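You operate a simulated robot arm through the tools that you are given. There is no shell and no other tool.

You run a simulated robot arm. Do the job below in one go: nothing can be reset, and whatever is moved stays where it is left.

TASK
Clamp cream block D, tighten its thumb screw and put it in the blue block tray.
Fine: turn the screw while the clamp holds the block; leave the clamp open; the other blocks stay.
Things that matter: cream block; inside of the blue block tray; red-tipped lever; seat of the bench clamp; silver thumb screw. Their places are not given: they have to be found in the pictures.

It is judged by the outcome, as a careful person would: the job done as asked, and still so three seconds after it is handed in. It fails if anything else is knocked over, pushed out of place, dropped, spilled or broken.

THE ROBOT
A 7-joint arm with a two-finger gripper, fixed in place. Base frame: the origin is on the floor under the middle of its stand, x ahead of it, y to its left, z up. Readings come in m, rad, newtons and seconds.
With the tool pointing down near the work surface it reaches from about 0.32 to 0.8 m from the base axis. Its first joint turns from -2.897 to 2.897 rad. Payload 2.45 kg.
Tool frame: the origin (TCP) lies between the finger pads and is the grasp point; the fingertips stand 0.027 m ahead of it; z points along the fingers, y is the line along which they close. The gripper opens to 0.08 m; its body begins 0.054 m behind the TCP.
Orientation is told as [roll, pitch, yaw] about the base's x, y, z axes, in that order, counted from this pose: with the fingers straight down and closing along the base's y, the tool's x points along the base's -x, its y along +y and its z along -z.

THE INTERFACE
- The arm moves only by the tool servo_tool. Its argument "motion" is a list of rows, each a list of 3 entries, a list of its own where there are three numbers: the shift along the tool's x, y, z in m, then the turn, a rotation vector about the tool's x, y, z in rad, then the finger opening in m, from 0 to 0.08. In form: [[[dx, dy, dz], [ax, ay, az], gripper], ...]. A call has 1 to 20 rows; each row shifts and turns the commanded pose from where the row before left it, along the tool's axes as they then stand. Rows are played at 5 a second. More than 0.05 m and 0.15 rad between two rows, or a gripper value outside its range, and nothing of the call is played. A pose out of reach is approached as far as the arm can. The call stops where the force on the tool passes 80 N (or 10 N more than at its start, if that is more) or the arm is blocked; 0.2 s more then pass. The fingers move at their own pace (about 0.153 m/s each) and stop on an object; they squeeze with about 44 N. The grip force told is the motor's: it shows also when the fingers shut on nothing. Time passes only in rows, and 0.2 s behind the last, so rows that do not move let the fingers close. The reply holds the time, the measured pose of the TCP, the force on the tool along the base axes, the opening and the grip force, in the units named above and with some noise, with the torque about the TCP (base axes, N m) and any sound that the robot's microphone picked up.
- Cameras (640 x 400 px; columns grow to the right, rows downward): "scene" is fixed at [0.2216, -0.501, 1.3579]; the picture's right is [0.81, -0.59, 0.00], its down [-0.29, -0.39, -0.87] and it looks along [0.52, 0.71, -0.49] (base axes); focal length 324 px, centre (320, 200). "wrist" rides on the gripper at [0.063, 0.012, -0.079] in the tool frame; the picture's right is [-0.19, 0.98, 0.00], its down [-0.72, -0.14, -0.68] and it looks along [-0.67, -0.13, 0.73] (tool axes); focal length 226 px, centre (320, 200).
- grab_frame(camera): a new picture of that camera. It takes no simulated time.
- move_column(by): moves the trunk up (or, below 0, down) by that many m; the arm rides with it, the base frame stays. It gives what a move gives, with no picture.
- measure_at(camera, pixels): for up to 12 pixels [column, row] of the newest picture of that camera ("zoom" is the newest enlarged one), the place [x, y, z] in the base frame of the surface seen there, good to about 0.002 m. It takes no simulated time.
- inspect(camera, box): a new picture of the part [left, top, right, bottom] of that camera's present view, enlarged. It takes no simulated time.
- finish_job(): hands the job in; it is judged then, once.

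Unless the task says otherwise, let go and move clear before handing in.

The tools are called after "Emit:" as a command line: name --argument value ..., lists and objects as JSON in quotes. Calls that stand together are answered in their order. servo_tool: Moves the arm, as the interface text tells. Its arguments: {"type":"object","properties":{"motion":{"type":"array","items":{"type":"array"}}},"required":["motion"]} The other tools are called the same way: move_column (by) moves the trunk up or down; grab_frame (camera) takes a picture; measure_at (camera, pixels) gives the place of the surface under pixels of a picture; inspect (camera, box) takes an enlarged picture of a part of a camera's view; finish_job () hands the job in.

At the start:

```text
time_s: 0.0
position: [0.5096, -0.0499, 1.1157]
tool_rot: [0.0, 0.001, 0.001]
contact_force: [0.8, 0.0, 0.5]
moment: [-0.01, 0.01, -0.02]
finger_gap: 0.08
grasp_force: 0.0
trunk travel left (down, up): [-0.2, 0.34]
```

scene: 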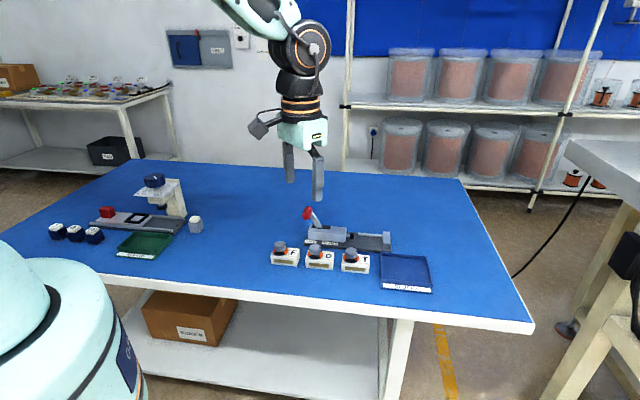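
wrist: 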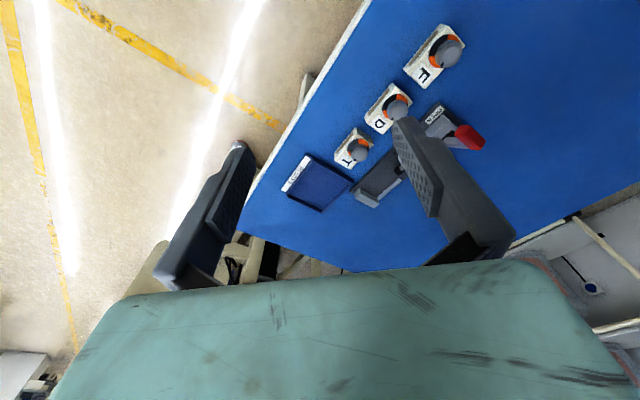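

The scene shows three cream blocks near (285,255), (320,260), (355,262), a bench clamp around (340,238) with a red-tipped lever at (308,213), and a blue tray at (405,272). I'll enlarge these areas.

Emit:
inspect --camera "scene" --box '[250, 190, 450, 310]'

Emit:
inspect --camera "wrist" --box '[260, 10, 520, 220]'

```text
3.20 times, centred on (350, 250) of scene
```

zoom: 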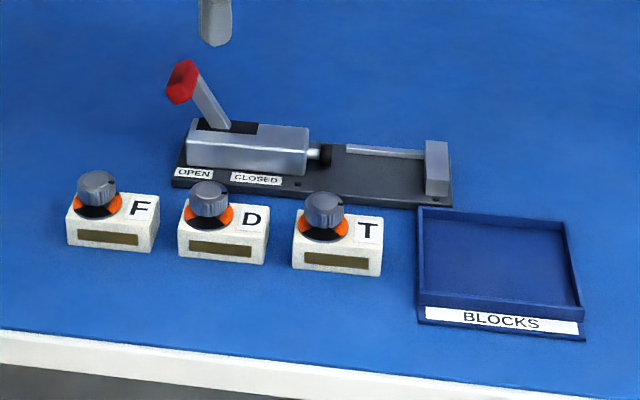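

```text
1.90 times, centred on (390, 115) of wrist
```

zoom: 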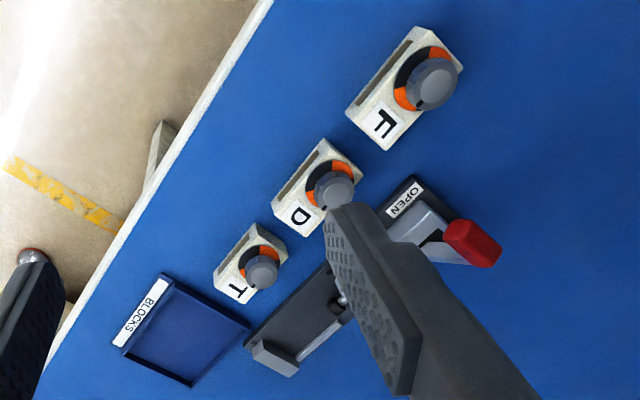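

Block D is the middle one, and the lever stands by the OPEN label on the left. I'll re-zoom the scene view and measure the main features.

Emit:
inspect --camera "scene" --box '[260, 190, 440, 302]'

```text
3.56 times, centred on (350, 246) of scene
```

zoom: 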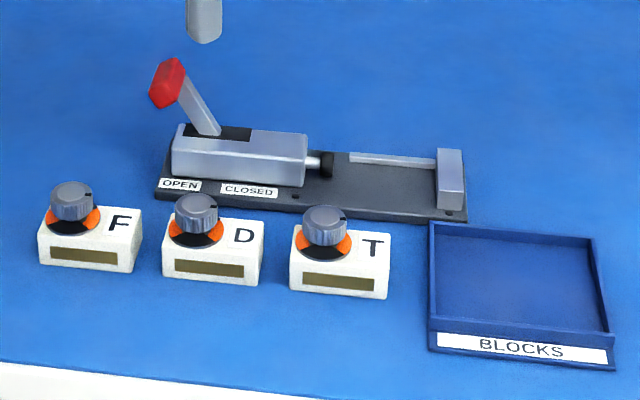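

Emit:
measure_at --camera "zoom" --pixels '[[197, 205], [165, 245], [258, 253], [161, 274], [257, 283], [262, 222], [244, 236], [170, 75], [205, 120], [327, 165], [455, 160], [400, 160]]'

Emit:
measure_at --camera "zoom" --pixels '[[460, 185], [440, 178], [375, 195], [300, 180], [160, 190], [465, 215], [520, 280], [436, 228], [595, 240], [432, 320], [605, 330], [345, 157]]'

```text
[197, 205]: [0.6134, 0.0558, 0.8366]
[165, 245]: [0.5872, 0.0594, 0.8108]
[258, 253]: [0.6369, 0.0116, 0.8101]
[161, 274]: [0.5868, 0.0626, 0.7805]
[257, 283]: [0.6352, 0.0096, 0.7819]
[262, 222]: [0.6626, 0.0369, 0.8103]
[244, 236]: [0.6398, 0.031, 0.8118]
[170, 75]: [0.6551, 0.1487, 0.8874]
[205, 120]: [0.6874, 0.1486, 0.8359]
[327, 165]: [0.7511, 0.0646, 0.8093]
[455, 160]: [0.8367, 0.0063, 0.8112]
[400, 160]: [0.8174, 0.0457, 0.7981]
```

```text
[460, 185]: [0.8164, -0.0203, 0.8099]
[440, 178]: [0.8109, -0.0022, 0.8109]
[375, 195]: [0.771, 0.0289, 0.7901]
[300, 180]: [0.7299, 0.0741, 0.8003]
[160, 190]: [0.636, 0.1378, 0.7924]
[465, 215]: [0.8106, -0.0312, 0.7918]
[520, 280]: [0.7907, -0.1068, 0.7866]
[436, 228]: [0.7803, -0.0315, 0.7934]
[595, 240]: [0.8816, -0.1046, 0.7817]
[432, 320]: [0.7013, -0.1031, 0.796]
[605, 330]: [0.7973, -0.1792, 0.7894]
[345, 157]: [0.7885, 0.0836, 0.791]
```

Table top is about z=0.78, block tops about 0.81, and the clamp plate about 0.79. I'll look closer at block D's screw and at the clamp seat.

Emit:
inspect --camera "scene" --box '[296, 232, 344, 276]'

Emit:
inspect --camera "scene" --box '[296, 200, 400, 260]'

```text
9.09 times, centred on (320, 254) of scene
```

zoom: 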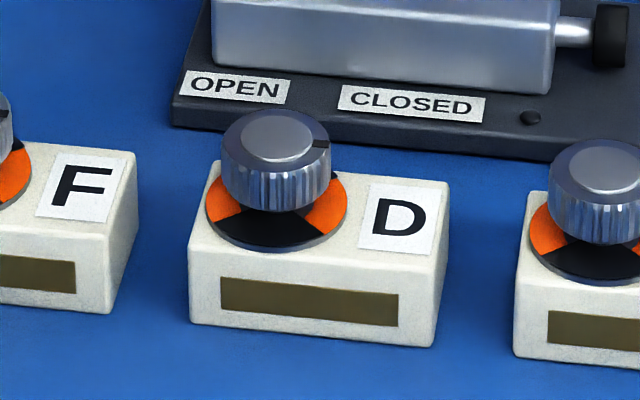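

```text
6.15 times, centred on (348, 230) of scene
```

zoom: 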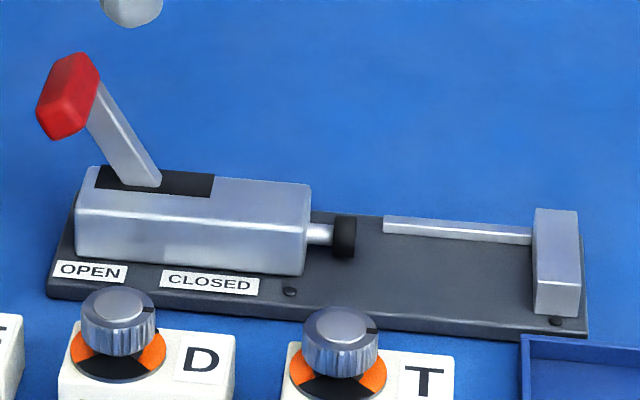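

The seat lies between the black plunger pad (345,235) and the end stop (555,265), with a low rail at the back. I'll measure its geometry.

Emit:
measure_at --camera "zoom" --pixels '[[350, 225], [350, 250], [540, 240], [575, 220], [538, 212], [576, 213], [536, 308], [390, 222], [525, 233], [355, 318], [520, 250], [450, 260]]'

Emit:
measure_at --camera "zoom" --pixels '[[70, 62], [65, 130], [90, 65], [45, 100], [150, 180], [120, 120], [85, 200], [300, 265], [308, 190], [80, 260], [430, 330], [560, 335]]'

```text
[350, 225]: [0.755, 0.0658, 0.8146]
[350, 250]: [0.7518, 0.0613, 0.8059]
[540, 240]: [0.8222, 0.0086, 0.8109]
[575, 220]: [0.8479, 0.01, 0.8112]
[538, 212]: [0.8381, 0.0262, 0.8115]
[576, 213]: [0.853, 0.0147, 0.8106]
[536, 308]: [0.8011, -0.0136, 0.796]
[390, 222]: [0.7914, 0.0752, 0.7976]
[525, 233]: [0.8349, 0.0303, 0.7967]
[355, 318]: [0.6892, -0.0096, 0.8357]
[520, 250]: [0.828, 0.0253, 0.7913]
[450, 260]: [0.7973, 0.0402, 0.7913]
```

```text
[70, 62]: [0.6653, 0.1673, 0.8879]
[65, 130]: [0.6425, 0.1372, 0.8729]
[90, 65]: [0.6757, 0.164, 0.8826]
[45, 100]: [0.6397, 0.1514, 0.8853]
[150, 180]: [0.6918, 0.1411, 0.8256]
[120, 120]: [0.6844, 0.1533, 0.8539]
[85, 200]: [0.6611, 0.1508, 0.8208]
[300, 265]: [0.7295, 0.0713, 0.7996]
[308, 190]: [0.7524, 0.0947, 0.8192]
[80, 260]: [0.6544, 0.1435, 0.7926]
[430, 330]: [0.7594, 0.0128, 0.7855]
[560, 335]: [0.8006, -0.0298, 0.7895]
```

Clamp axis runs along about (0.70,-0.71) and the seat plate is at z≈0.791. I'll measure block D's faces more exactly in a close zoom.

Emit:
inspect --camera "scene" --box '[296, 232, 344, 276]'

Emit:
measure_at --camera "zoom" --pixels '[[195, 300], [205, 275], [420, 330], [430, 300], [310, 300], [440, 290], [446, 215], [443, 240], [270, 140], [270, 190], [375, 215], [440, 195]]'

Emit:
measure_at --camera "zoom" --pixels '[[222, 150], [330, 150], [228, 185], [327, 185], [275, 125], [275, 160], [240, 140], [305, 140], [320, 142], [345, 200], [210, 205], [275, 240]]'

```text
9.09 times, centred on (320, 254) of scene
```

zoom: 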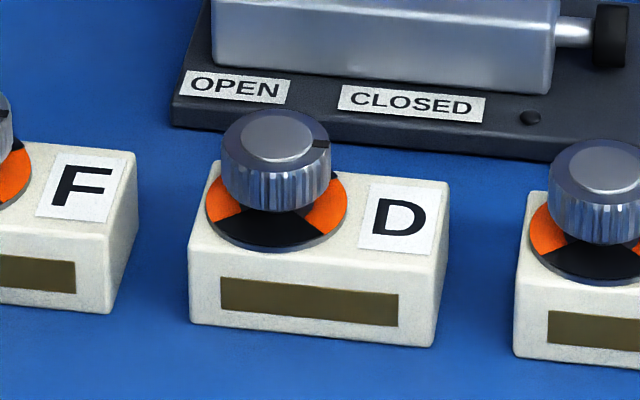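

```text
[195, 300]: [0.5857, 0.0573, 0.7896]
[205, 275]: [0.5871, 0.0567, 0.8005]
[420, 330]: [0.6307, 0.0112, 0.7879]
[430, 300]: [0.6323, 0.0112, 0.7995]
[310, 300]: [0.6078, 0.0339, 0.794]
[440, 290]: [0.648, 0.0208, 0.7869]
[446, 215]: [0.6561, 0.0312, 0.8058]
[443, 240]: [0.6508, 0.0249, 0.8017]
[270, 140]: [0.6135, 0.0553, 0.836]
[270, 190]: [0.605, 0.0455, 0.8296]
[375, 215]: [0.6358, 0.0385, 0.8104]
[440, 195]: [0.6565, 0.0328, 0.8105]
```

```text
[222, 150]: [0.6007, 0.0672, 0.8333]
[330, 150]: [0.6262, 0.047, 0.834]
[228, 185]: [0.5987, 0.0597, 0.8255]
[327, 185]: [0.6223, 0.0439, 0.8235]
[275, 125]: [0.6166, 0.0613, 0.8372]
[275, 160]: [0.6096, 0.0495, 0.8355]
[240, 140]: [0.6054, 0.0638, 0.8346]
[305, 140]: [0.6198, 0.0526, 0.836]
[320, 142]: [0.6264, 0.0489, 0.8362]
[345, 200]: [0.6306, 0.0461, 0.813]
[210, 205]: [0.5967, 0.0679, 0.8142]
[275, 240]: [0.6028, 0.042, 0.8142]
```

Block D has its centre at about (0.623,0.048), size about 0.072 x 0.04 x 0.03, with its long side along -45.5°. I'll move above it, yaw the tool to match, and take a wrist picture.

Emit:
servo_tool --motion '[[[-0.0227, 0.0196, 0.024], [0, 0, 0], 0.08], [[-0.0227, 0.0196, 0.024], [0, 0, 0], 0.08], [[-0.0227, 0.0196, 0.024], [0, 0, 0], 0.08], [[-0.0227, 0.0196, 0.024], [0, 0, 0], 0.08], [[-0.0227, 0.0196, 0.024], [0, 0, 0], 0.08], [[0, 0, 0], [0, 0, 0.1323], 0.08], [[0, 0, 0], [0, 0, 0.1323], 0.08], [[0, 0, 0], [0, 0, 0.1323], 0.08], [[0, 0, 0], [0, 0, 0.1323], 0.08], [[0, 0, 0], [0, 0, 0.1323], 0.08], [[0, 0, 0], [0, 0, 0.1325], 0.08], [[0, 0, 0], [0, 0, 0], 0.08], [[0, 0, 0], [0, 0, 0], 0.08]]'

Emit:
grab_frame --camera "wrist"

Emit:
grab_frame --camera "scene"

```text
time_s: 2.8
position: [0.6236, 0.0489, 0.9975]
tool_rot: [0.001, 0.001, -0.792]
contact_force: [0.4, 0.6, 0.4]
moment: [0.01, 0.04, 0.0]
finger_gap: 0.0799
grasp_force: 0.0
trunk travel left (down, up): [-0.2, 0.34]
```

```text
taken
```

wrist: 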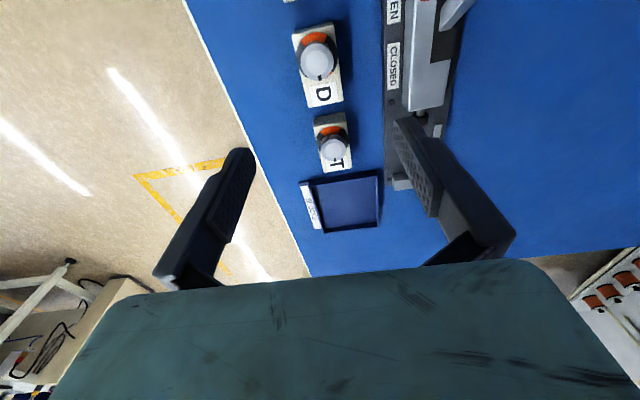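

```text
taken
```

scene: 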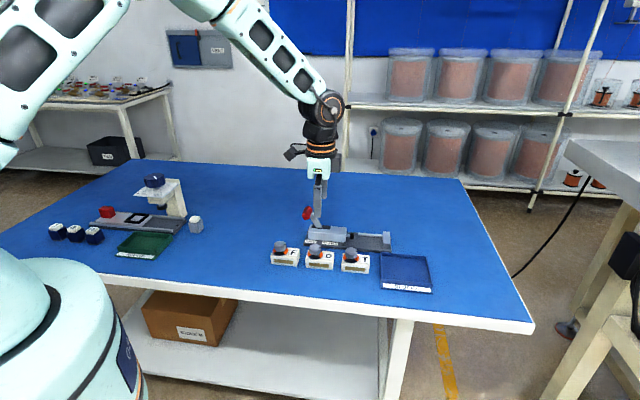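

The wrist view shows block D at (318,65), nearly square to the picture. I'll zoom the wrist view there to refine the block pose and orientation.

Emit:
inspect --camera "wrist" --box '[270, 0, 370, 125]'

```text
3.20 times, centred on (320, 62) of wrist
```

zoom: 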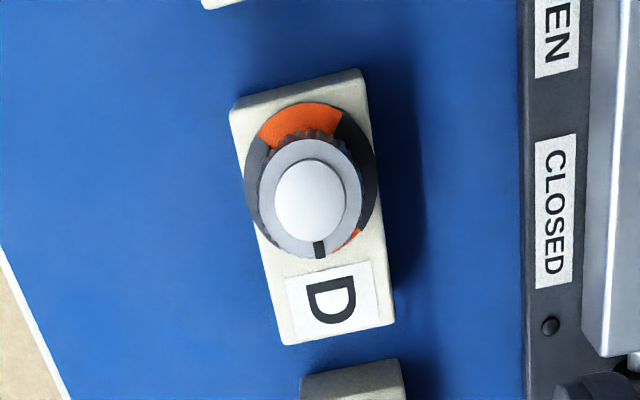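

Emit:
measure_at --camera "zoom" --pixels '[[236, 115], [360, 85], [286, 340], [388, 322], [252, 220], [273, 300], [384, 260], [389, 300], [300, 338], [370, 325], [310, 205], [320, 250]]'

Emit:
measure_at --camera "zoom" --pixels '[[281, 200], [342, 200], [310, 165], [310, 235], [262, 200], [360, 200], [310, 145], [310, 255], [522, 100], [524, 300], [528, 200], [525, 390]]'

```text
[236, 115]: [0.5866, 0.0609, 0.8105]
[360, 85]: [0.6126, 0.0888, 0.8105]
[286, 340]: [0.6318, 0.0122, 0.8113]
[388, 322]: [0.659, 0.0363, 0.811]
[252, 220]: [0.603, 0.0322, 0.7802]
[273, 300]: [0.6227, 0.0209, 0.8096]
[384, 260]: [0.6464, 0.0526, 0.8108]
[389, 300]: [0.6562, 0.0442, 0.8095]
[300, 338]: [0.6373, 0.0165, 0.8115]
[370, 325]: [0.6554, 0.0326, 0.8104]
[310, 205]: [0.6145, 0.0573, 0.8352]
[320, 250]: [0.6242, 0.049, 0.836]
```

```text
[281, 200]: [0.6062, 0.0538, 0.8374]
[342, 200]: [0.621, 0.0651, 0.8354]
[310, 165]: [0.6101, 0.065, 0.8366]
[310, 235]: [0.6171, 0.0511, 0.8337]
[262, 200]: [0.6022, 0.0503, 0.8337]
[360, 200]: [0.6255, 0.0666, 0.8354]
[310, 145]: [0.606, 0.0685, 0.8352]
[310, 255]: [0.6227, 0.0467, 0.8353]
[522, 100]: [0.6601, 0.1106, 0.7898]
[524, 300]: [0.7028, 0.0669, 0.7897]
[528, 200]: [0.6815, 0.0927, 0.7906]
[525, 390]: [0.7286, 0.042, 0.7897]
```

Block top corners give a centre of about (0.623,0.049), directly under the TCP, with edges within about 1° of the tool yaw. I'll descend so the fingertips stop about 13 mm above the table, then close.

Emit:
servo_tool --motion '[[[0, 0, 0.03], [0, 0, 0], 0.08], [[0, 0, 0.03], [0, 0, 0], 0.08], [[0, 0, 0.03], [0, 0, 0], 0.08], [[0, 0, 0.03], [0, 0, 0], 0.08], [[0, 0, 0.03], [0, 0, 0], 0.08], [[0, 0, 0.014], [0, 0, 0], 0.08], [[0, 0, 0.0135], [0, 0, 0], 0.08], [[0, 0, 0], [0, 0, 0], 0.08], [[0, 0, 0], [0, 0, 0], 0.08]]'

Emit:
inspect --camera "scene" --box '[260, 190, 440, 302]'

Emit:
grab_frame --camera "wrist"

```text
time_s: 4.8
position: [0.6243, 0.0461, 0.8203]
tool_rot: [0.001, 0.0, -0.791]
contact_force: [0.8, -0.9, -0.4]
moment: [0.03, 0.01, 0.0]
finger_gap: 0.0796
grasp_force: 0.0
trunk travel left (down, up): [-0.2, 0.34]
```

```text
3.56 times, centred on (350, 246) of scene
```

zoom: 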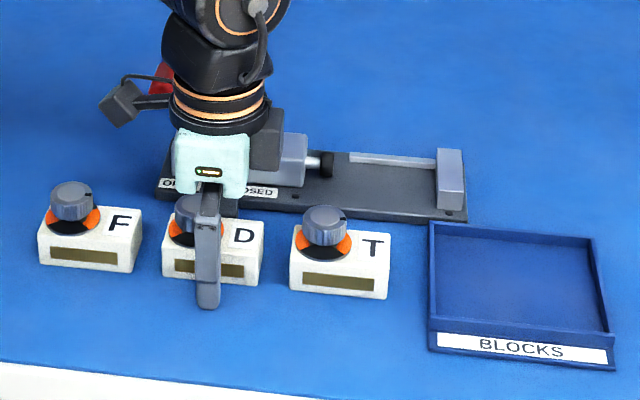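

```text
taken
```

wrist: 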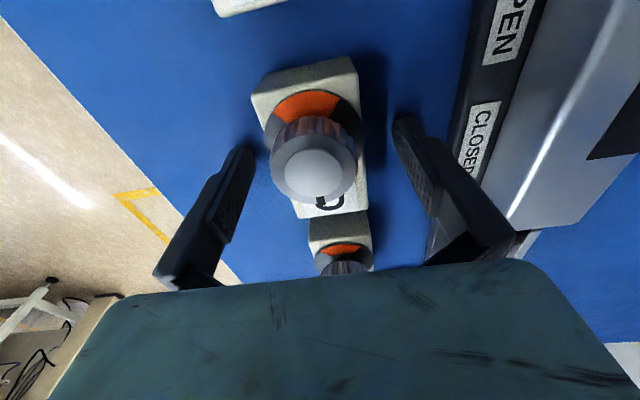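

The fingers straddle block D (knob at (312,170) in the wrist view) and nothing is touched. Now I'll close the gripper.

Emit:
servo_tool --motion '[[[0, 0, 0], [0, 0, 0], 0.05], [[0, 0, 0], [0, 0, 0], 0.03], [[0, 0, 0], [0, 0, 0], 0.02], [[0, 0, 0], [0, 0, 0], 0.02], [[0, 0, 0], [0, 0, 0], 0.02]]'

```text
time_s: 6.0
position: [0.6252, 0.0469, 0.8192]
tool_rot: [0.001, 0.002, -0.792]
contact_force: [0.3, -0.1, -0.3]
moment: [-0.04, -0.04, 0.02]
finger_gap: 0.0411
grasp_force: 44.0
trunk travel left (down, up): [-0.2, 0.34]
```

Block D is held (gap 0.041, grip 44 N). I'll lift it 0.1 m straight up and check the grasp.

Emit:
servo_tool --motion '[[[0, 0, -0.01], [0, 0, 0], 0.02], [[0, 0, -0.02], [0, 0, 0], 0.02], [[0, 0, -0.025], [0, 0, 0], 0.02], [[0, 0, -0.025], [0, 0, 0], 0.02], [[0, 0, -0.02], [0, 0, 0], 0.02], [[0, 0, 0], [0, 0, 0], 0.02], [[0, 0, 0], [0, 0, 0], 0.02]]'

Emit:
inspect --camera "scene" --box '[260, 180, 440, 292]'

Emit:
grab_frame --camera "wrist"

```text
time_s: 7.6
position: [0.6259, 0.0482, 0.9197]
tool_rot: [-0.001, 0.002, -0.792]
contact_force: [-0.1, 0.0, -1.8]
moment: [-0.02, -0.01, 0.02]
finger_gap: 0.0414
grasp_force: 43.9
trunk travel left (down, up): [-0.2, 0.34]
```

```text
3.56 times, centred on (350, 236) of scene
```

zoom: 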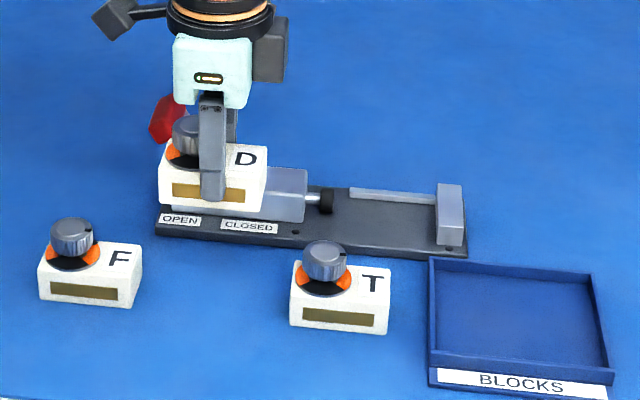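

```text
taken
```

wrist: 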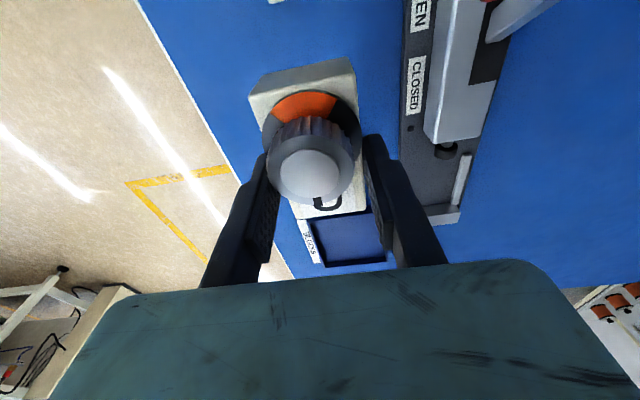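

Emit:
measure_at --camera "zoom" --pixels '[[163, 190], [163, 165], [255, 205], [257, 185], [264, 175], [266, 160], [263, 195], [235, 165], [185, 125], [160, 200], [256, 212], [262, 150]]'

Emit:
measure_at --camera "wrist" --pixels '[[255, 95], [258, 100], [350, 80], [300, 90], [345, 70], [270, 80], [360, 195], [297, 210], [312, 175], [280, 180], [340, 170], [430, 140]]'

```text
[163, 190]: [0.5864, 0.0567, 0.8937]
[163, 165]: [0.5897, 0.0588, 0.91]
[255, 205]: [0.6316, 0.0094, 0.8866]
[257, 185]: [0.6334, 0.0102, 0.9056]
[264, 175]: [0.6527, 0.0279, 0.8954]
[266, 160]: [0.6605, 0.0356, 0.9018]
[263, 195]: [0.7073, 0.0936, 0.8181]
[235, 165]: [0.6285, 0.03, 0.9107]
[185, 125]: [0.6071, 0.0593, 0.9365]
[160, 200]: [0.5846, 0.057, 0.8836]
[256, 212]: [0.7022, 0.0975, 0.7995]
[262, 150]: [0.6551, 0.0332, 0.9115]
```

```text
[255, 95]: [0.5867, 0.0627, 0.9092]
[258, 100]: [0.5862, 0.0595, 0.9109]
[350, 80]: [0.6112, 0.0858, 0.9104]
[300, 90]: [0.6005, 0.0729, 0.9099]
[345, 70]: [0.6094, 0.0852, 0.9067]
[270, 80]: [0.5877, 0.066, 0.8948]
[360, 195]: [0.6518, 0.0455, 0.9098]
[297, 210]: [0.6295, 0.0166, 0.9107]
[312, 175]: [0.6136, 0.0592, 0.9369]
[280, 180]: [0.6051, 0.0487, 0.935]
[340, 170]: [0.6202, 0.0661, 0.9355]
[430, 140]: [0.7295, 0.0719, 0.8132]
```

The block is held level, its centre 3 mm behind the TCP along the clamp axis and its bottom about 0.0395 below the TCP. I'll zoom the wrist view on the seat to refine the pad and stop faces.

Emit:
inspect --camera "wrist" --box '[380, 100, 500, 240]'

```text
2.86 times, centred on (440, 170) of wrist
```

zoom: 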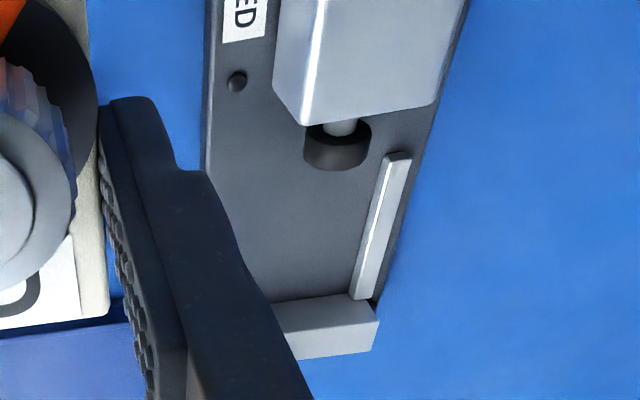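

Emit:
measure_at --camera "zoom" --pixels '[[335, 150], [335, 164], [310, 150], [365, 145], [335, 175], [360, 290], [385, 170], [395, 160], [300, 310], [340, 305], [365, 302], [350, 320]]'

Emit:
measure_at --camera "zoom" --pixels '[[290, 302], [320, 300], [345, 297], [371, 240], [365, 260], [345, 270], [300, 280], [375, 320], [340, 160], [320, 160], [352, 158], [400, 158]]'

```text
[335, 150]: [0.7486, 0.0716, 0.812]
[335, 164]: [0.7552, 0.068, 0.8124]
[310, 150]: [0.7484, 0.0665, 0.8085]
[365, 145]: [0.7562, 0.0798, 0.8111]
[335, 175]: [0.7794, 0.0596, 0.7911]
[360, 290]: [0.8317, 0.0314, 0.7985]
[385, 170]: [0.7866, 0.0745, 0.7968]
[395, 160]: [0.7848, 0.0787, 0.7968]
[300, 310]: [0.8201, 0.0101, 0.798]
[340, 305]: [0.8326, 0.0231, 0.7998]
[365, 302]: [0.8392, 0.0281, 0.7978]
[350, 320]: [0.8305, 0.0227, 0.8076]
```

```text
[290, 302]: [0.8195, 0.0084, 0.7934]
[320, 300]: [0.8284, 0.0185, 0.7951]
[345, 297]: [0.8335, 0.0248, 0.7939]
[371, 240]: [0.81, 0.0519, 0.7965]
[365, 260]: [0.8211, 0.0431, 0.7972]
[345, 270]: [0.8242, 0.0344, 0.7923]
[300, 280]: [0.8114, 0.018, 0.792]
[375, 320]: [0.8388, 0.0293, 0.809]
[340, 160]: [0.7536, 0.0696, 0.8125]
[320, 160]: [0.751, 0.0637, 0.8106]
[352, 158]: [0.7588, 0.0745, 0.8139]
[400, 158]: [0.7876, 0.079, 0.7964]
```

Stop face sits at u≈0.567, pad face at u≈0.483 and rail face at v≈0.6125, so the block fits with about 5 mm to spare at each end. I'll carry it over to the seat at height, along the clamp axis and then across.

Emit:
servo_tool --motion '[[[-0.02, 0, 0], [0, 0, 0], 0.02], [[-0.03, 0, 0], [0, 0, 0], 0.02], [[-0.03, 0, 0], [0, 0, 0], 0.02], [[-0.03, 0, 0], [0, 0, 0], 0.02], [[-0.0156, 0, 0], [0, 0, 0], 0.02], [[0, 0.02, 0], [0, 0, 0], 0.02], [[0, 0.03, 0], [0, 0, 0], 0.02], [[0, 0.03, 0], [0, 0, 0], 0.02], [[0, 0.02, 0], [0, 0, 0], 0.02], [[0, 0.0104, 0], [0, 0, 0], 0.02], [[0, 0, 0], [0, 0, 0], 0.02], [[0, 0, 0], [0, 0, 0], 0.02]]'

Emit:
grab_frame --camera "wrist"

Emit:
inspect --camera "scene" --box '[280, 160, 440, 272]'

```text
time_s: 10.2
position: [0.7894, 0.0388, 0.9218]
tool_rot: [0.001, 0.002, -0.793]
contact_force: [0.1, -0.1, -2.0]
moment: [0.01, -0.03, -0.03]
finger_gap: 0.0413
grasp_force: 44.2
trunk travel left (down, up): [-0.2, 0.34]
```

```text
taken
```

wrist: 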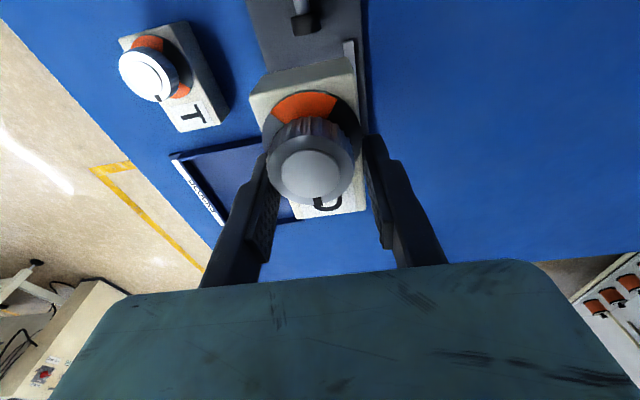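

```text
3.57 times, centred on (360, 216) of scene
```

zoom: 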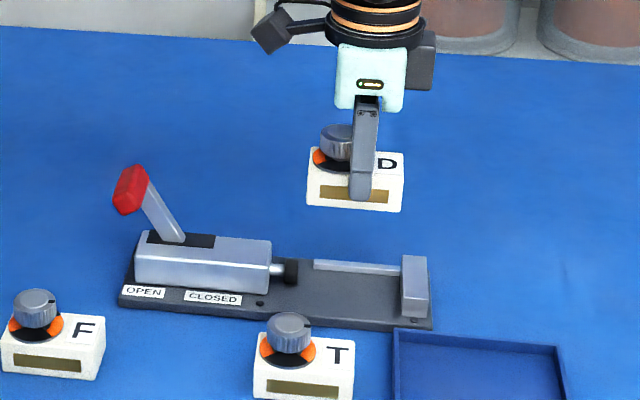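

Reading puts the tool near the target; I'll verify the block's real position over the seat by measuring its faces.

Emit:
measure_at --camera "zoom" --pixels '[[310, 195], [312, 175], [395, 205], [400, 185], [403, 190], [404, 170], [330, 200], [340, 205], [392, 160], [335, 130], [350, 210], [405, 180]]'

Emit:
measure_at --camera "wrist" --pixels '[[255, 95], [258, 100], [350, 80], [300, 90], [345, 70], [270, 80], [360, 195], [297, 210], [312, 175], [300, 30], [348, 60], [350, 45]]'

```text
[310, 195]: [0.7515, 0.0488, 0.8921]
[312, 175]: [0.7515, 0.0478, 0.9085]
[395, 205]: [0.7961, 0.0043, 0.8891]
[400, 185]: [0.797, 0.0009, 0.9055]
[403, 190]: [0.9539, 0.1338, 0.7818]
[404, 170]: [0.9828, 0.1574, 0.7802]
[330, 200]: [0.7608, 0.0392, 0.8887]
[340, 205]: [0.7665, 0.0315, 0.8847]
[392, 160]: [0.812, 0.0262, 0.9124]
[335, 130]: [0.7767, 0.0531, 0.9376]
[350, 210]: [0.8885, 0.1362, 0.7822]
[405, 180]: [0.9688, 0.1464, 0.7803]
```

```text
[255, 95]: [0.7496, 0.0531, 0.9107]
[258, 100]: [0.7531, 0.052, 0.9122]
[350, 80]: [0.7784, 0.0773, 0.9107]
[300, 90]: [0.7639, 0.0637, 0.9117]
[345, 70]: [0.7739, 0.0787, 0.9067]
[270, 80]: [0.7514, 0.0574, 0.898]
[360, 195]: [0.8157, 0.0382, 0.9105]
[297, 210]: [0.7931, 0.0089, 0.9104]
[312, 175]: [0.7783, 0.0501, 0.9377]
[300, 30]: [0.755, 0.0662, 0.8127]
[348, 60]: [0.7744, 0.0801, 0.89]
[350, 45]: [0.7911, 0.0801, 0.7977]
```

The block's rear face is at u≈0.486, only about 3 mm past the pad face, so I'll shift it 5.5 mm toward the stop and lower it to just above the plate.

Emit:
servo_tool --motion '[[[-0.0055, -0.001, 0], [0, 0, 0], 0.02], [[0, 0, 0], [0, 0, 0], 0.02], [[0, 0, 0.02], [0, 0, 0], 0.02], [[0, 0, 0.02], [0, 0, 0], 0.02], [[0, 0, 0.02], [0, 0, 0], 0.02], [[0, 0, 0.015], [0, 0, 0], 0.02], [[0, 0, 0.008], [0, 0, 0], 0.02], [[0, 0, 0], [0, 0, 0], 0.02], [[0, 0, 0], [0, 0, 0], 0.02]]'

Emit:
inspect --camera "scene" --box '[296, 190, 416, 270]'

Emit:
grab_frame --camera "wrist"

```text
time_s: 12.2
position: [0.7921, 0.0314, 0.8361]
tool_rot: [0.001, 0.002, -0.792]
contact_force: [0.8, 0.5, -2.6]
moment: [0.02, -0.02, -0.01]
finger_gap: 0.0415
grasp_force: 43.8
trunk travel left (down, up): [-0.2, 0.34]
```

```text
5.00 times, centred on (356, 230) of scene
```

zoom: 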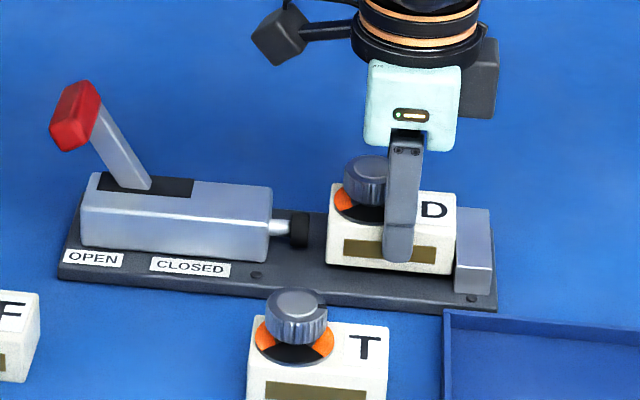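

```text
taken
```

wrist: 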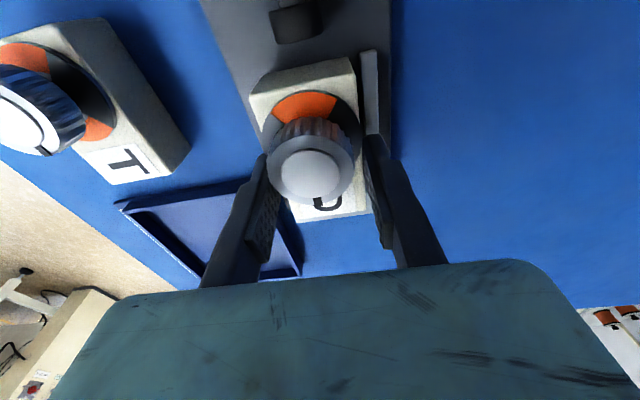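

The block is now just above the plate between the pad and stop; I'll measure clearances before the last few millimetres.

Emit:
measure_at --camera "zoom" --pixels '[[332, 255], [335, 235], [445, 265], [450, 240], [455, 225], [457, 210], [303, 230], [303, 240], [459, 240], [470, 212], [360, 262], [312, 262]]'

Emit:
measure_at --camera "wrist" --pixels '[[255, 95], [350, 80], [345, 70], [270, 80], [300, 75], [360, 195], [297, 210], [312, 175], [300, 38], [365, 70], [372, 100], [362, 60]]'

```text
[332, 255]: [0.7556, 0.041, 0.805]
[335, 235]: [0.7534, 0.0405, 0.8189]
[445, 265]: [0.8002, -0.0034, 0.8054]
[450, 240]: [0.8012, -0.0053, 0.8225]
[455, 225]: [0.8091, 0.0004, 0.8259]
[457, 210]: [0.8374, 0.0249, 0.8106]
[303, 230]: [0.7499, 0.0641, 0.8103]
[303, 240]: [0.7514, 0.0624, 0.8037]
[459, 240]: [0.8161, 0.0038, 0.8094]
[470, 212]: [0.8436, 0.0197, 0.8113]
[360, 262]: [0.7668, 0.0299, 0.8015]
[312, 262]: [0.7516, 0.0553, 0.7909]
```

```text
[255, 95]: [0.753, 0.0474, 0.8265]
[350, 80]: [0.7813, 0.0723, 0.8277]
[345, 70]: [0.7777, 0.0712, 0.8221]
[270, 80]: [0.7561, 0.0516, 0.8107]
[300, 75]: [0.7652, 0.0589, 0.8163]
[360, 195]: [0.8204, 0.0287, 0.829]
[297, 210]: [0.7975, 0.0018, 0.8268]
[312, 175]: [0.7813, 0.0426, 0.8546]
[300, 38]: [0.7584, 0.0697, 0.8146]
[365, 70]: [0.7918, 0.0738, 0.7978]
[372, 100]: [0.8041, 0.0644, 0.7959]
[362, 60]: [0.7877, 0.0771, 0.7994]
```

There is about 2 mm to the stop, about 4 mm to the rail and 11 mm to the pad, with no contact force. I'll lower the last few millimetres in small steps.

Emit:
servo_tool --motion '[[[0.0008, 0, 0.0015], [0, 0, 0], 0.02], [[0, 0, 0.0015], [0, 0, 0], 0.02], [[0, 0, 0.001], [0, 0, 0], 0.02], [[0, 0, 0], [0, 0, 0], 0.02]]'

```text
time_s: 13.2
position: [0.7936, 0.0326, 0.8319]
tool_rot: [0.0, 0.001, -0.791]
contact_force: [-0.8, -0.6, -2.7]
moment: [-0.02, 0.01, -0.01]
finger_gap: 0.041
grasp_force: 44.5
trunk travel left (down, up): [-0.2, 0.34]
```

Emit:
servo_tool --motion '[[[0, 0, 0.001], [0, 0, 0], 0.02], [[0, 0, 0.0005], [0, 0, 0], 0.02], [[0, 0, 0], [0, 0, 0], 0.02]]'

```text
time_s: 14.0
position: [0.7946, 0.0314, 0.8315]
tool_rot: [0.0, 0.003, -0.792]
contact_force: [-0.2, -0.4, -2.3]
moment: [0.02, 0.04, 0.01]
finger_gap: 0.0413
grasp_force: 43.8
trunk travel left (down, up): [-0.2, 0.34]
```

Still no contact (force -2.3 N is the block's weight), so I'll continue down in 0.5–1 mm steps.

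Emit:
servo_tool --motion '[[[0, 0, 0.0007], [0, 0, 0], 0.02], [[0, 0, 0.0007], [0, 0, 0], 0.02], [[0, 0, 0], [0, 0, 0], 0.02]]'

```text
time_s: 14.8
position: [0.7939, 0.0327, 0.8308]
tool_rot: [0.002, 0.0, -0.792]
contact_force: [0.0, 1.9, 7.5]
moment: [0.18, 0.41, -0.05]
finger_gap: 0.0412
grasp_force: 43.9
trunk travel left (down, up): [-0.2, 0.34]
```

Contact is felt (+7.5 N), so the block is on the plate. I'll open the fingers and raise straight up.

Emit:
servo_tool --motion '[[[0, 0, 0], [0, 0, 0], 0.045], [[0, 0, 0], [0, 0, 0], 0.055], [[0, 0, 0], [0, 0, 0], 0.06], [[0, 0, 0], [0, 0, 0], 0.06], [[0, 0, -0.01], [0, 0, 0], 0.06], [[0, 0, -0.02], [0, 0, 0], 0.06], [[0, 0, -0.03], [0, 0, 0], 0.06], [[0, 0, -0.03], [0, 0, 0], 0.06], [[0, 0, -0.03], [0, 0, 0], 0.06], [[0, 0, 0], [0, 0, 0], 0.06]]'

Emit:
grab_frame --camera "wrist"

Emit:
inspect --camera "scene" --box '[296, 190, 416, 270]'

```text
time_s: 17.0
position: [0.7928, 0.0314, 0.9495]
tool_rot: [-0.002, 0.001, -0.793]
contact_force: [-0.9, 0.2, -0.1]
moment: [0.01, 0.02, -0.01]
finger_gap: 0.0599
grasp_force: 0.1
trunk travel left (down, up): [-0.2, 0.34]
```

```text
taken
```

wrist: 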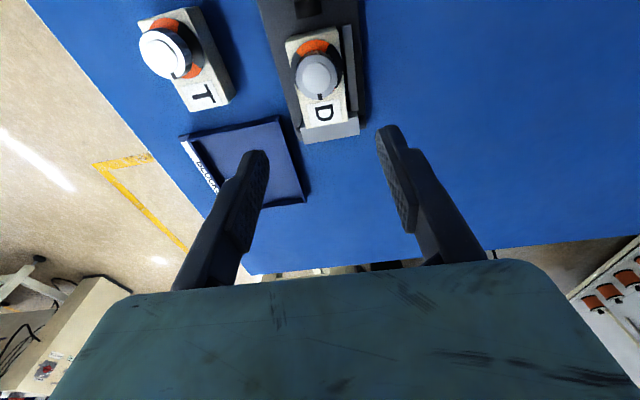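

```text
5.00 times, centred on (356, 230) of scene
```

zoom: 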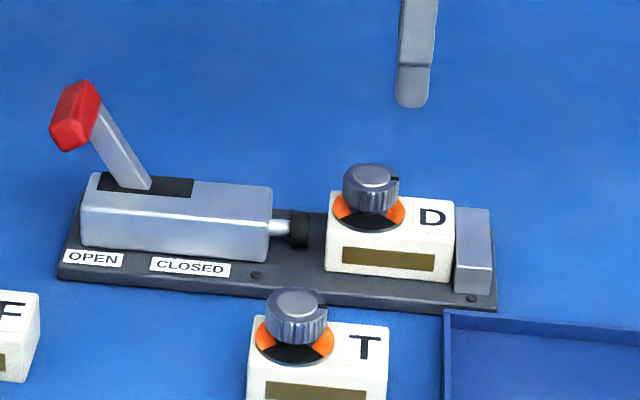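

Block D sits in the seat against the stop. Now the lever: I'll measure the red tip and shaft to plan the push.

Emit:
measure_at --camera "zoom" --pixels '[[78, 85], [95, 90], [60, 105], [53, 128], [70, 145], [85, 135], [85, 110], [98, 110], [110, 130], [130, 165], [145, 185], [105, 180]]'

Emit:
inspect --camera "scene" --box '[296, 198, 344, 238]'

```text
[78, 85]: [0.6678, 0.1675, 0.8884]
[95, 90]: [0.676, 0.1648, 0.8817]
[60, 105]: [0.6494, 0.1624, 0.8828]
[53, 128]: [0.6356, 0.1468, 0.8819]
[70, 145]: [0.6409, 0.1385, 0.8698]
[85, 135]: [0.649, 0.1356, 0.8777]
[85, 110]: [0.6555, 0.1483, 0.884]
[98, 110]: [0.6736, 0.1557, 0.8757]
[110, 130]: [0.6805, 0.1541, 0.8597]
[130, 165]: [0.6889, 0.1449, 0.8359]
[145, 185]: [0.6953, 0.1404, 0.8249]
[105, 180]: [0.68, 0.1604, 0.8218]
```

```text
10.00 times, centred on (320, 218) of scene
```

zoom: 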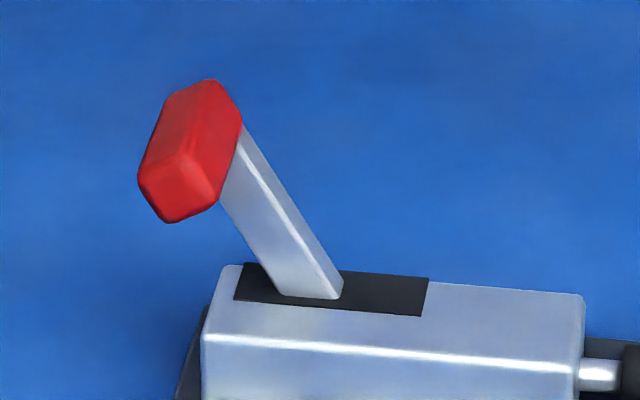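

Red tip centre is near u≈0.349, v≈0.588, z≈0.878, with the lever tilted about 30° toward OPEN. I'll close the fingers, pass above the lever and stop on its far left side.

Emit:
servo_tool --motion '[[[0, 0, -0.02], [0, 0, 0], 0.04], [[0.02, 0, 0], [0, 0, 0], 0.02], [[0.035, 0, 0], [0, 0, 0], 0.0], [[0.035, 0, 0], [0, 0, 0], 0.0], [[0.035, 0, 0], [0, 0, 0], 0.0], [[0.035, 0, 0], [0, 0, 0], 0.0], [[0.035, 0, 0], [0, 0, 0], 0.0], [[0.0294, 0, 0], [0, 0, 0], 0.0], [[0, 0, 0], [0, 0, 0], 0.0], [[0, 0, 0], [0, 0, 0], 0.0]]'

Emit:
inspect --camera "scene" --box '[260, 150, 420, 270]'

Emit:
grab_frame --camera "wrist"

```text
time_s: 19.2
position: [0.6366, 0.194, 0.9699]
tool_rot: [-0.001, 0.001, -0.792]
contact_force: [0.1, -0.1, -0.1]
moment: [0.01, 0.04, 0.01]
finger_gap: 0.0003
grasp_force: 30.4
trunk travel left (down, up): [-0.2, 0.34]
```

```text
3.33 times, centred on (340, 210) of scene
```

zoom: 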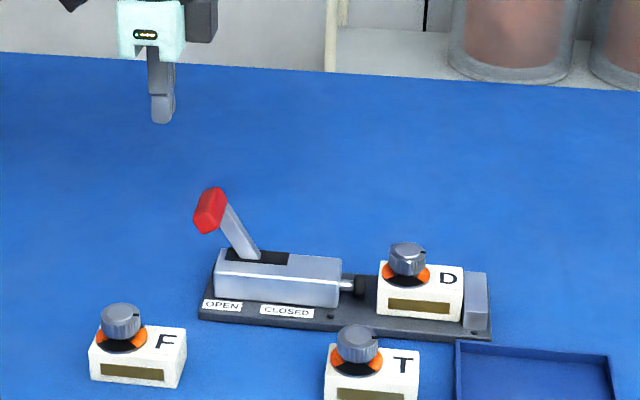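

```text
taken
```

wrist: 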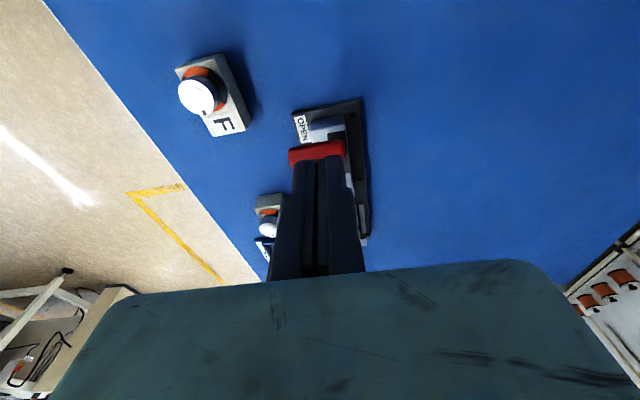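

Emit:
measure_at --camera "wrist" --pixels '[[292, 155], [318, 150], [342, 147], [342, 152], [293, 160], [318, 158], [320, 145], [330, 128]]'

```text
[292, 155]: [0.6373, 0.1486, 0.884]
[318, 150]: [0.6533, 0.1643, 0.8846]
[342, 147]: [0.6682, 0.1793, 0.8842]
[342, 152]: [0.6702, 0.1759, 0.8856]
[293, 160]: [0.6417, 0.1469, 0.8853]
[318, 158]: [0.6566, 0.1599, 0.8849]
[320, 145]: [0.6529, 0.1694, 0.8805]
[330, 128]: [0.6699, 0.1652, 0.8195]
```

The red tip spans v≈0.555–0.605 with its left face at u≈0.336. I'll shift 8 mm to centre on it and descend beside it with the fingertips at z≈0.868.

Emit:
servo_tool --motion '[[[0, -0.008, 0.015], [0, 0, 0], 0.0], [[0, 0, 0.02], [0, 0, 0], 0.0], [[0, 0, 0.02], [0, 0, 0], 0.0], [[0, 0, 0.02], [0, 0, 0], 0.0], [[0, 0, 0], [0, 0, 0], 0.0], [[0, 0, 0], [0, 0, 0], 0.0]]'

Emit:
inspect --camera "scene" --box '[280, 170, 400, 260]'

```text
time_s: 20.6
position: [0.6304, 0.187, 0.8953]
tool_rot: [-0.001, 0.0, -0.793]
contact_force: [0.1, 0.0, 0.4]
moment: [0.02, 0.02, 0.04]
finger_gap: 0.0
grasp_force: 29.9
trunk travel left (down, up): [-0.2, 0.34]
```

```text
4.44 times, centred on (340, 215) of scene
```

zoom: 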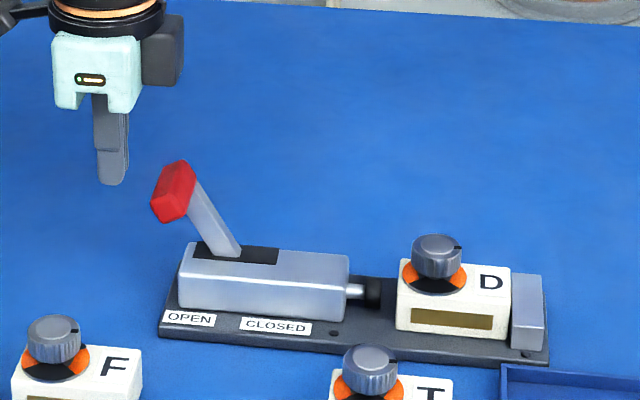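

Finger is beside the red tip at a safe gap. I'll push toward CLOSED in small steps and watch the force.

Emit:
servo_tool --motion '[[[-0.008, 0, 0], [0, 0, 0], 0.0], [[-0.008, 0, 0], [0, 0, 0], 0.0], [[-0.007, 0, 0], [0, 0, 0], 0.0], [[-0.007, 0, 0], [0, 0, 0], 0.0], [[-0.007, 0, 0], [0, 0, 0], 0.0], [[-0.007, 0, 0], [0, 0, 0], 0.0], [[-0.007, 0, 0], [0, 0, 0], 0.0], [[-0.007, 0, 0], [0, 0, 0], 0.0]]'

Emit:
inspect --camera "scene" --box '[280, 170, 400, 260]'

```text
time_s: 22.1
position: [0.6633, 0.1554, 0.9073]
tool_rot: [0.021, -0.008, -0.786]
contact_force: [-15.5, -1.5, 39.7]
moment: [-0.3, 0.03, -0.11]
finger_gap: 0.006
grasp_force: 30.3
trunk travel left (down, up): [-0.2, 0.34]
stopped in row 7: the force on the tool passed its limit at 83 N (the readings are from after the stop); the commanded pose is now the measured one
```

```text
4.44 times, centred on (340, 215) of scene
```

zoom: 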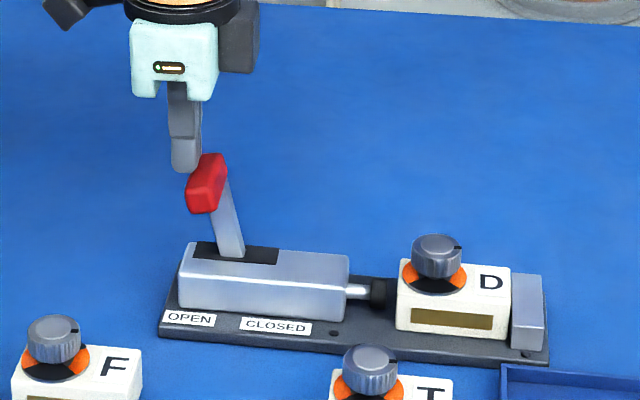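

The lever moved about 15° but the finger stuck to the red tip and was dragged upward with its arc (39.7 N up). I'll back off, drop lower, and see where the lever rests.

Emit:
servo_tool --motion '[[[0.01, 0, 0], [0, 0, 0], 0.0], [[0.015, 0, 0], [0, 0, 0], 0.0], [[0.015, 0, 0], [0, 0, 0], 0.0], [[0, 0, 0], [0, 0, 0], 0.0], [[0, 0, 0], [0, 0, 0], 0.0]]'

Emit:
inspect --camera "scene" --box '[280, 170, 400, 260]'

```text
time_s: 23.3
position: [0.6376, 0.1858, 0.9017]
tool_rot: [0.01, -0.005, -0.788]
contact_force: [-0.1, -0.4, 0.4]
moment: [0.0, 0.01, -0.01]
finger_gap: 0.0001
grasp_force: 30.2
trunk travel left (down, up): [-0.2, 0.34]
```

```text
4.44 times, centred on (340, 215) of scene
```

zoom: 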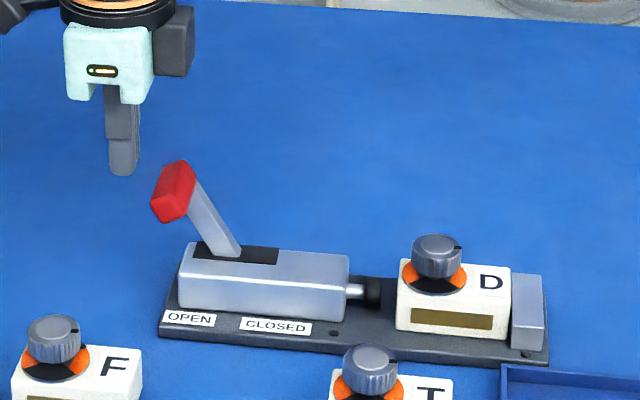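

The lever sprang back to OPEN, so it is spring-biased until over-centre. I'll lower the fingertips and push again, this time following the tip's arc up and over.

Emit:
servo_tool --motion '[[[0, -0.003, 0.0147], [0.01, 0, 0.005], 0.0], [[0, 0, 0], [0, 0, 0], 0.0], [[-0.006, 0, 0], [0, 0, 0], 0.0], [[-0.006, 0, 0], [0, 0, 0], 0.0], [[-0.0047, 0, -0.0027], [0, 0, 0], 0.0], [[-0.0047, 0, -0.0027], [0, 0, 0], 0.0], [[-0.0047, 0, -0.0027], [0, 0, 0], 0.0], [[-0.0052, 0, -0.0017], [0, 0, 0], 0.0], [[-0.0052, 0, -0.0017], [0, 0, 0], 0.0], [[-0.0052, 0, -0.0017], [0, 0, 0], 0.0]]'

Emit:
inspect --camera "scene" --box '[280, 170, 400, 260]'

```text
time_s: 25.5
position: [0.6652, 0.1528, 0.8984]
tool_rot: [-0.001, -0.005, -0.794]
contact_force: [-0.1, 0.1, -0.5]
moment: [0.0, -0.02, 0.03]
finger_gap: 0.0
grasp_force: 30.1
trunk travel left (down, up): [-0.2, 0.34]
```

```text
4.44 times, centred on (340, 215) of scene
```

zoom: 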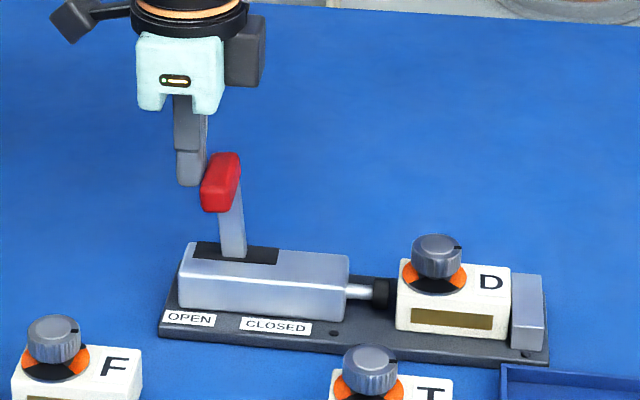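

The lever is now nearly upright with low force and the pad has advanced to the block. I'll continue over the top toward CLOSED.

Emit:
servo_tool --motion '[[[-0.0053, 0, -0.0009], [0, 0, 0], 0.0], [[-0.0053, 0, -0.0009], [0, 0, 0], 0.0], [[-0.0053, 0, -0.0009], [0, 0, 0], 0.0], [[-0.0058, 0, 0.0009], [0, 0, 0], 0.0], [[-0.0058, 0, 0.0009], [0, 0, 0], 0.0]]'

Emit:
inspect --camera "scene" --box '[280, 170, 400, 260]'

```text
time_s: 26.7
position: [0.6838, 0.1341, 0.8994]
tool_rot: [0.002, -0.004, -0.792]
contact_force: [-0.1, 0.5, 0.5]
moment: [0.01, 0.01, -0.02]
finger_gap: 0.0
grasp_force: 29.6
trunk travel left (down, up): [-0.2, 0.34]
```

```text
4.44 times, centred on (340, 215) of scene
```

zoom: 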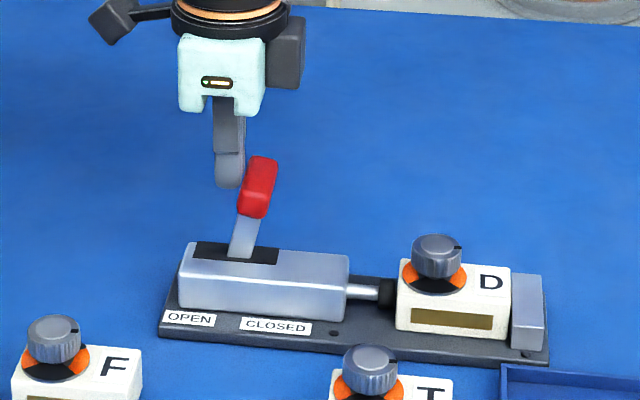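

The lever has gone past vertical and the pad touches the block. I'll keep pushing along the falling part of the arc.

Emit:
servo_tool --motion '[[[-0.006, 0, 0.0015], [0, 0, 0], 0.0], [[-0.006, 0, 0.0015], [0, 0, 0], 0.0], [[-0.006, 0, 0.002], [0, 0, 0], 0.0], [[-0.006, 0, 0.002], [0, 0, 0], 0.0]]'

Emit:
inspect --camera "scene" --box '[280, 170, 400, 260]'

```text
time_s: 27.7
position: [0.6984, 0.1201, 0.8939]
tool_rot: [0.001, -0.003, -0.79]
contact_force: [-5.9, 4.8, 5.2]
moment: [-0.02, 0.11, 0.04]
finger_gap: 0.0059
grasp_force: 29.6
trunk travel left (down, up): [-0.2, 0.34]
```

```text
4.44 times, centred on (340, 215) of scene
```

zoom: 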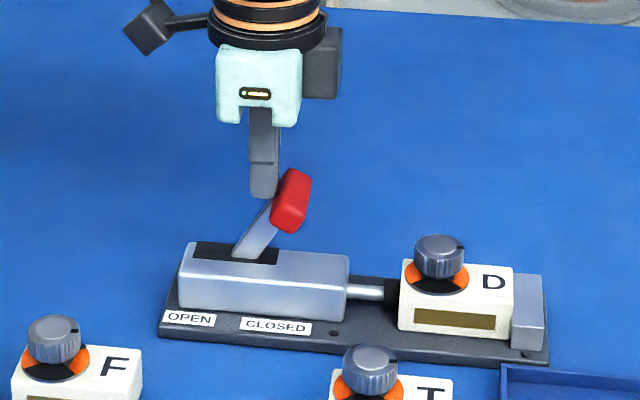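

The lever leans about 30° toward CLOSED and the block is pushed to the stop. I'll push a little more to make sure it is fully home.

Emit:
servo_tool --motion '[[[-0.005, 0, 0.002], [0, 0, 0], 0.0], [[-0.004, 0, 0.002], [0, 0, 0], 0.0], [[0, 0, 0], [0, 0, 0], 0.0]]'

Emit:
inspect --camera "scene" --box '[280, 170, 400, 260]'

```text
time_s: 28.5
position: [0.7003, 0.1185, 0.894]
tool_rot: [0.003, 0.003, -0.786]
contact_force: [-52.2, 41.5, 31.5]
moment: [0.42, 0.6, -0.07]
finger_gap: 0.006
grasp_force: 29.5
trunk travel left (down, up): [-0.2, 0.34]
```

```text
4.44 times, centred on (340, 215) of scene
```

zoom: 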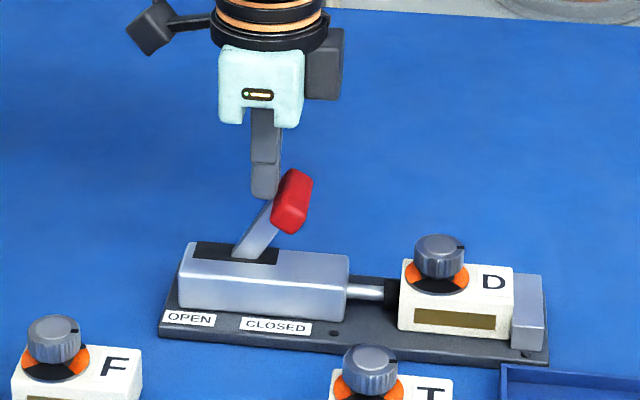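

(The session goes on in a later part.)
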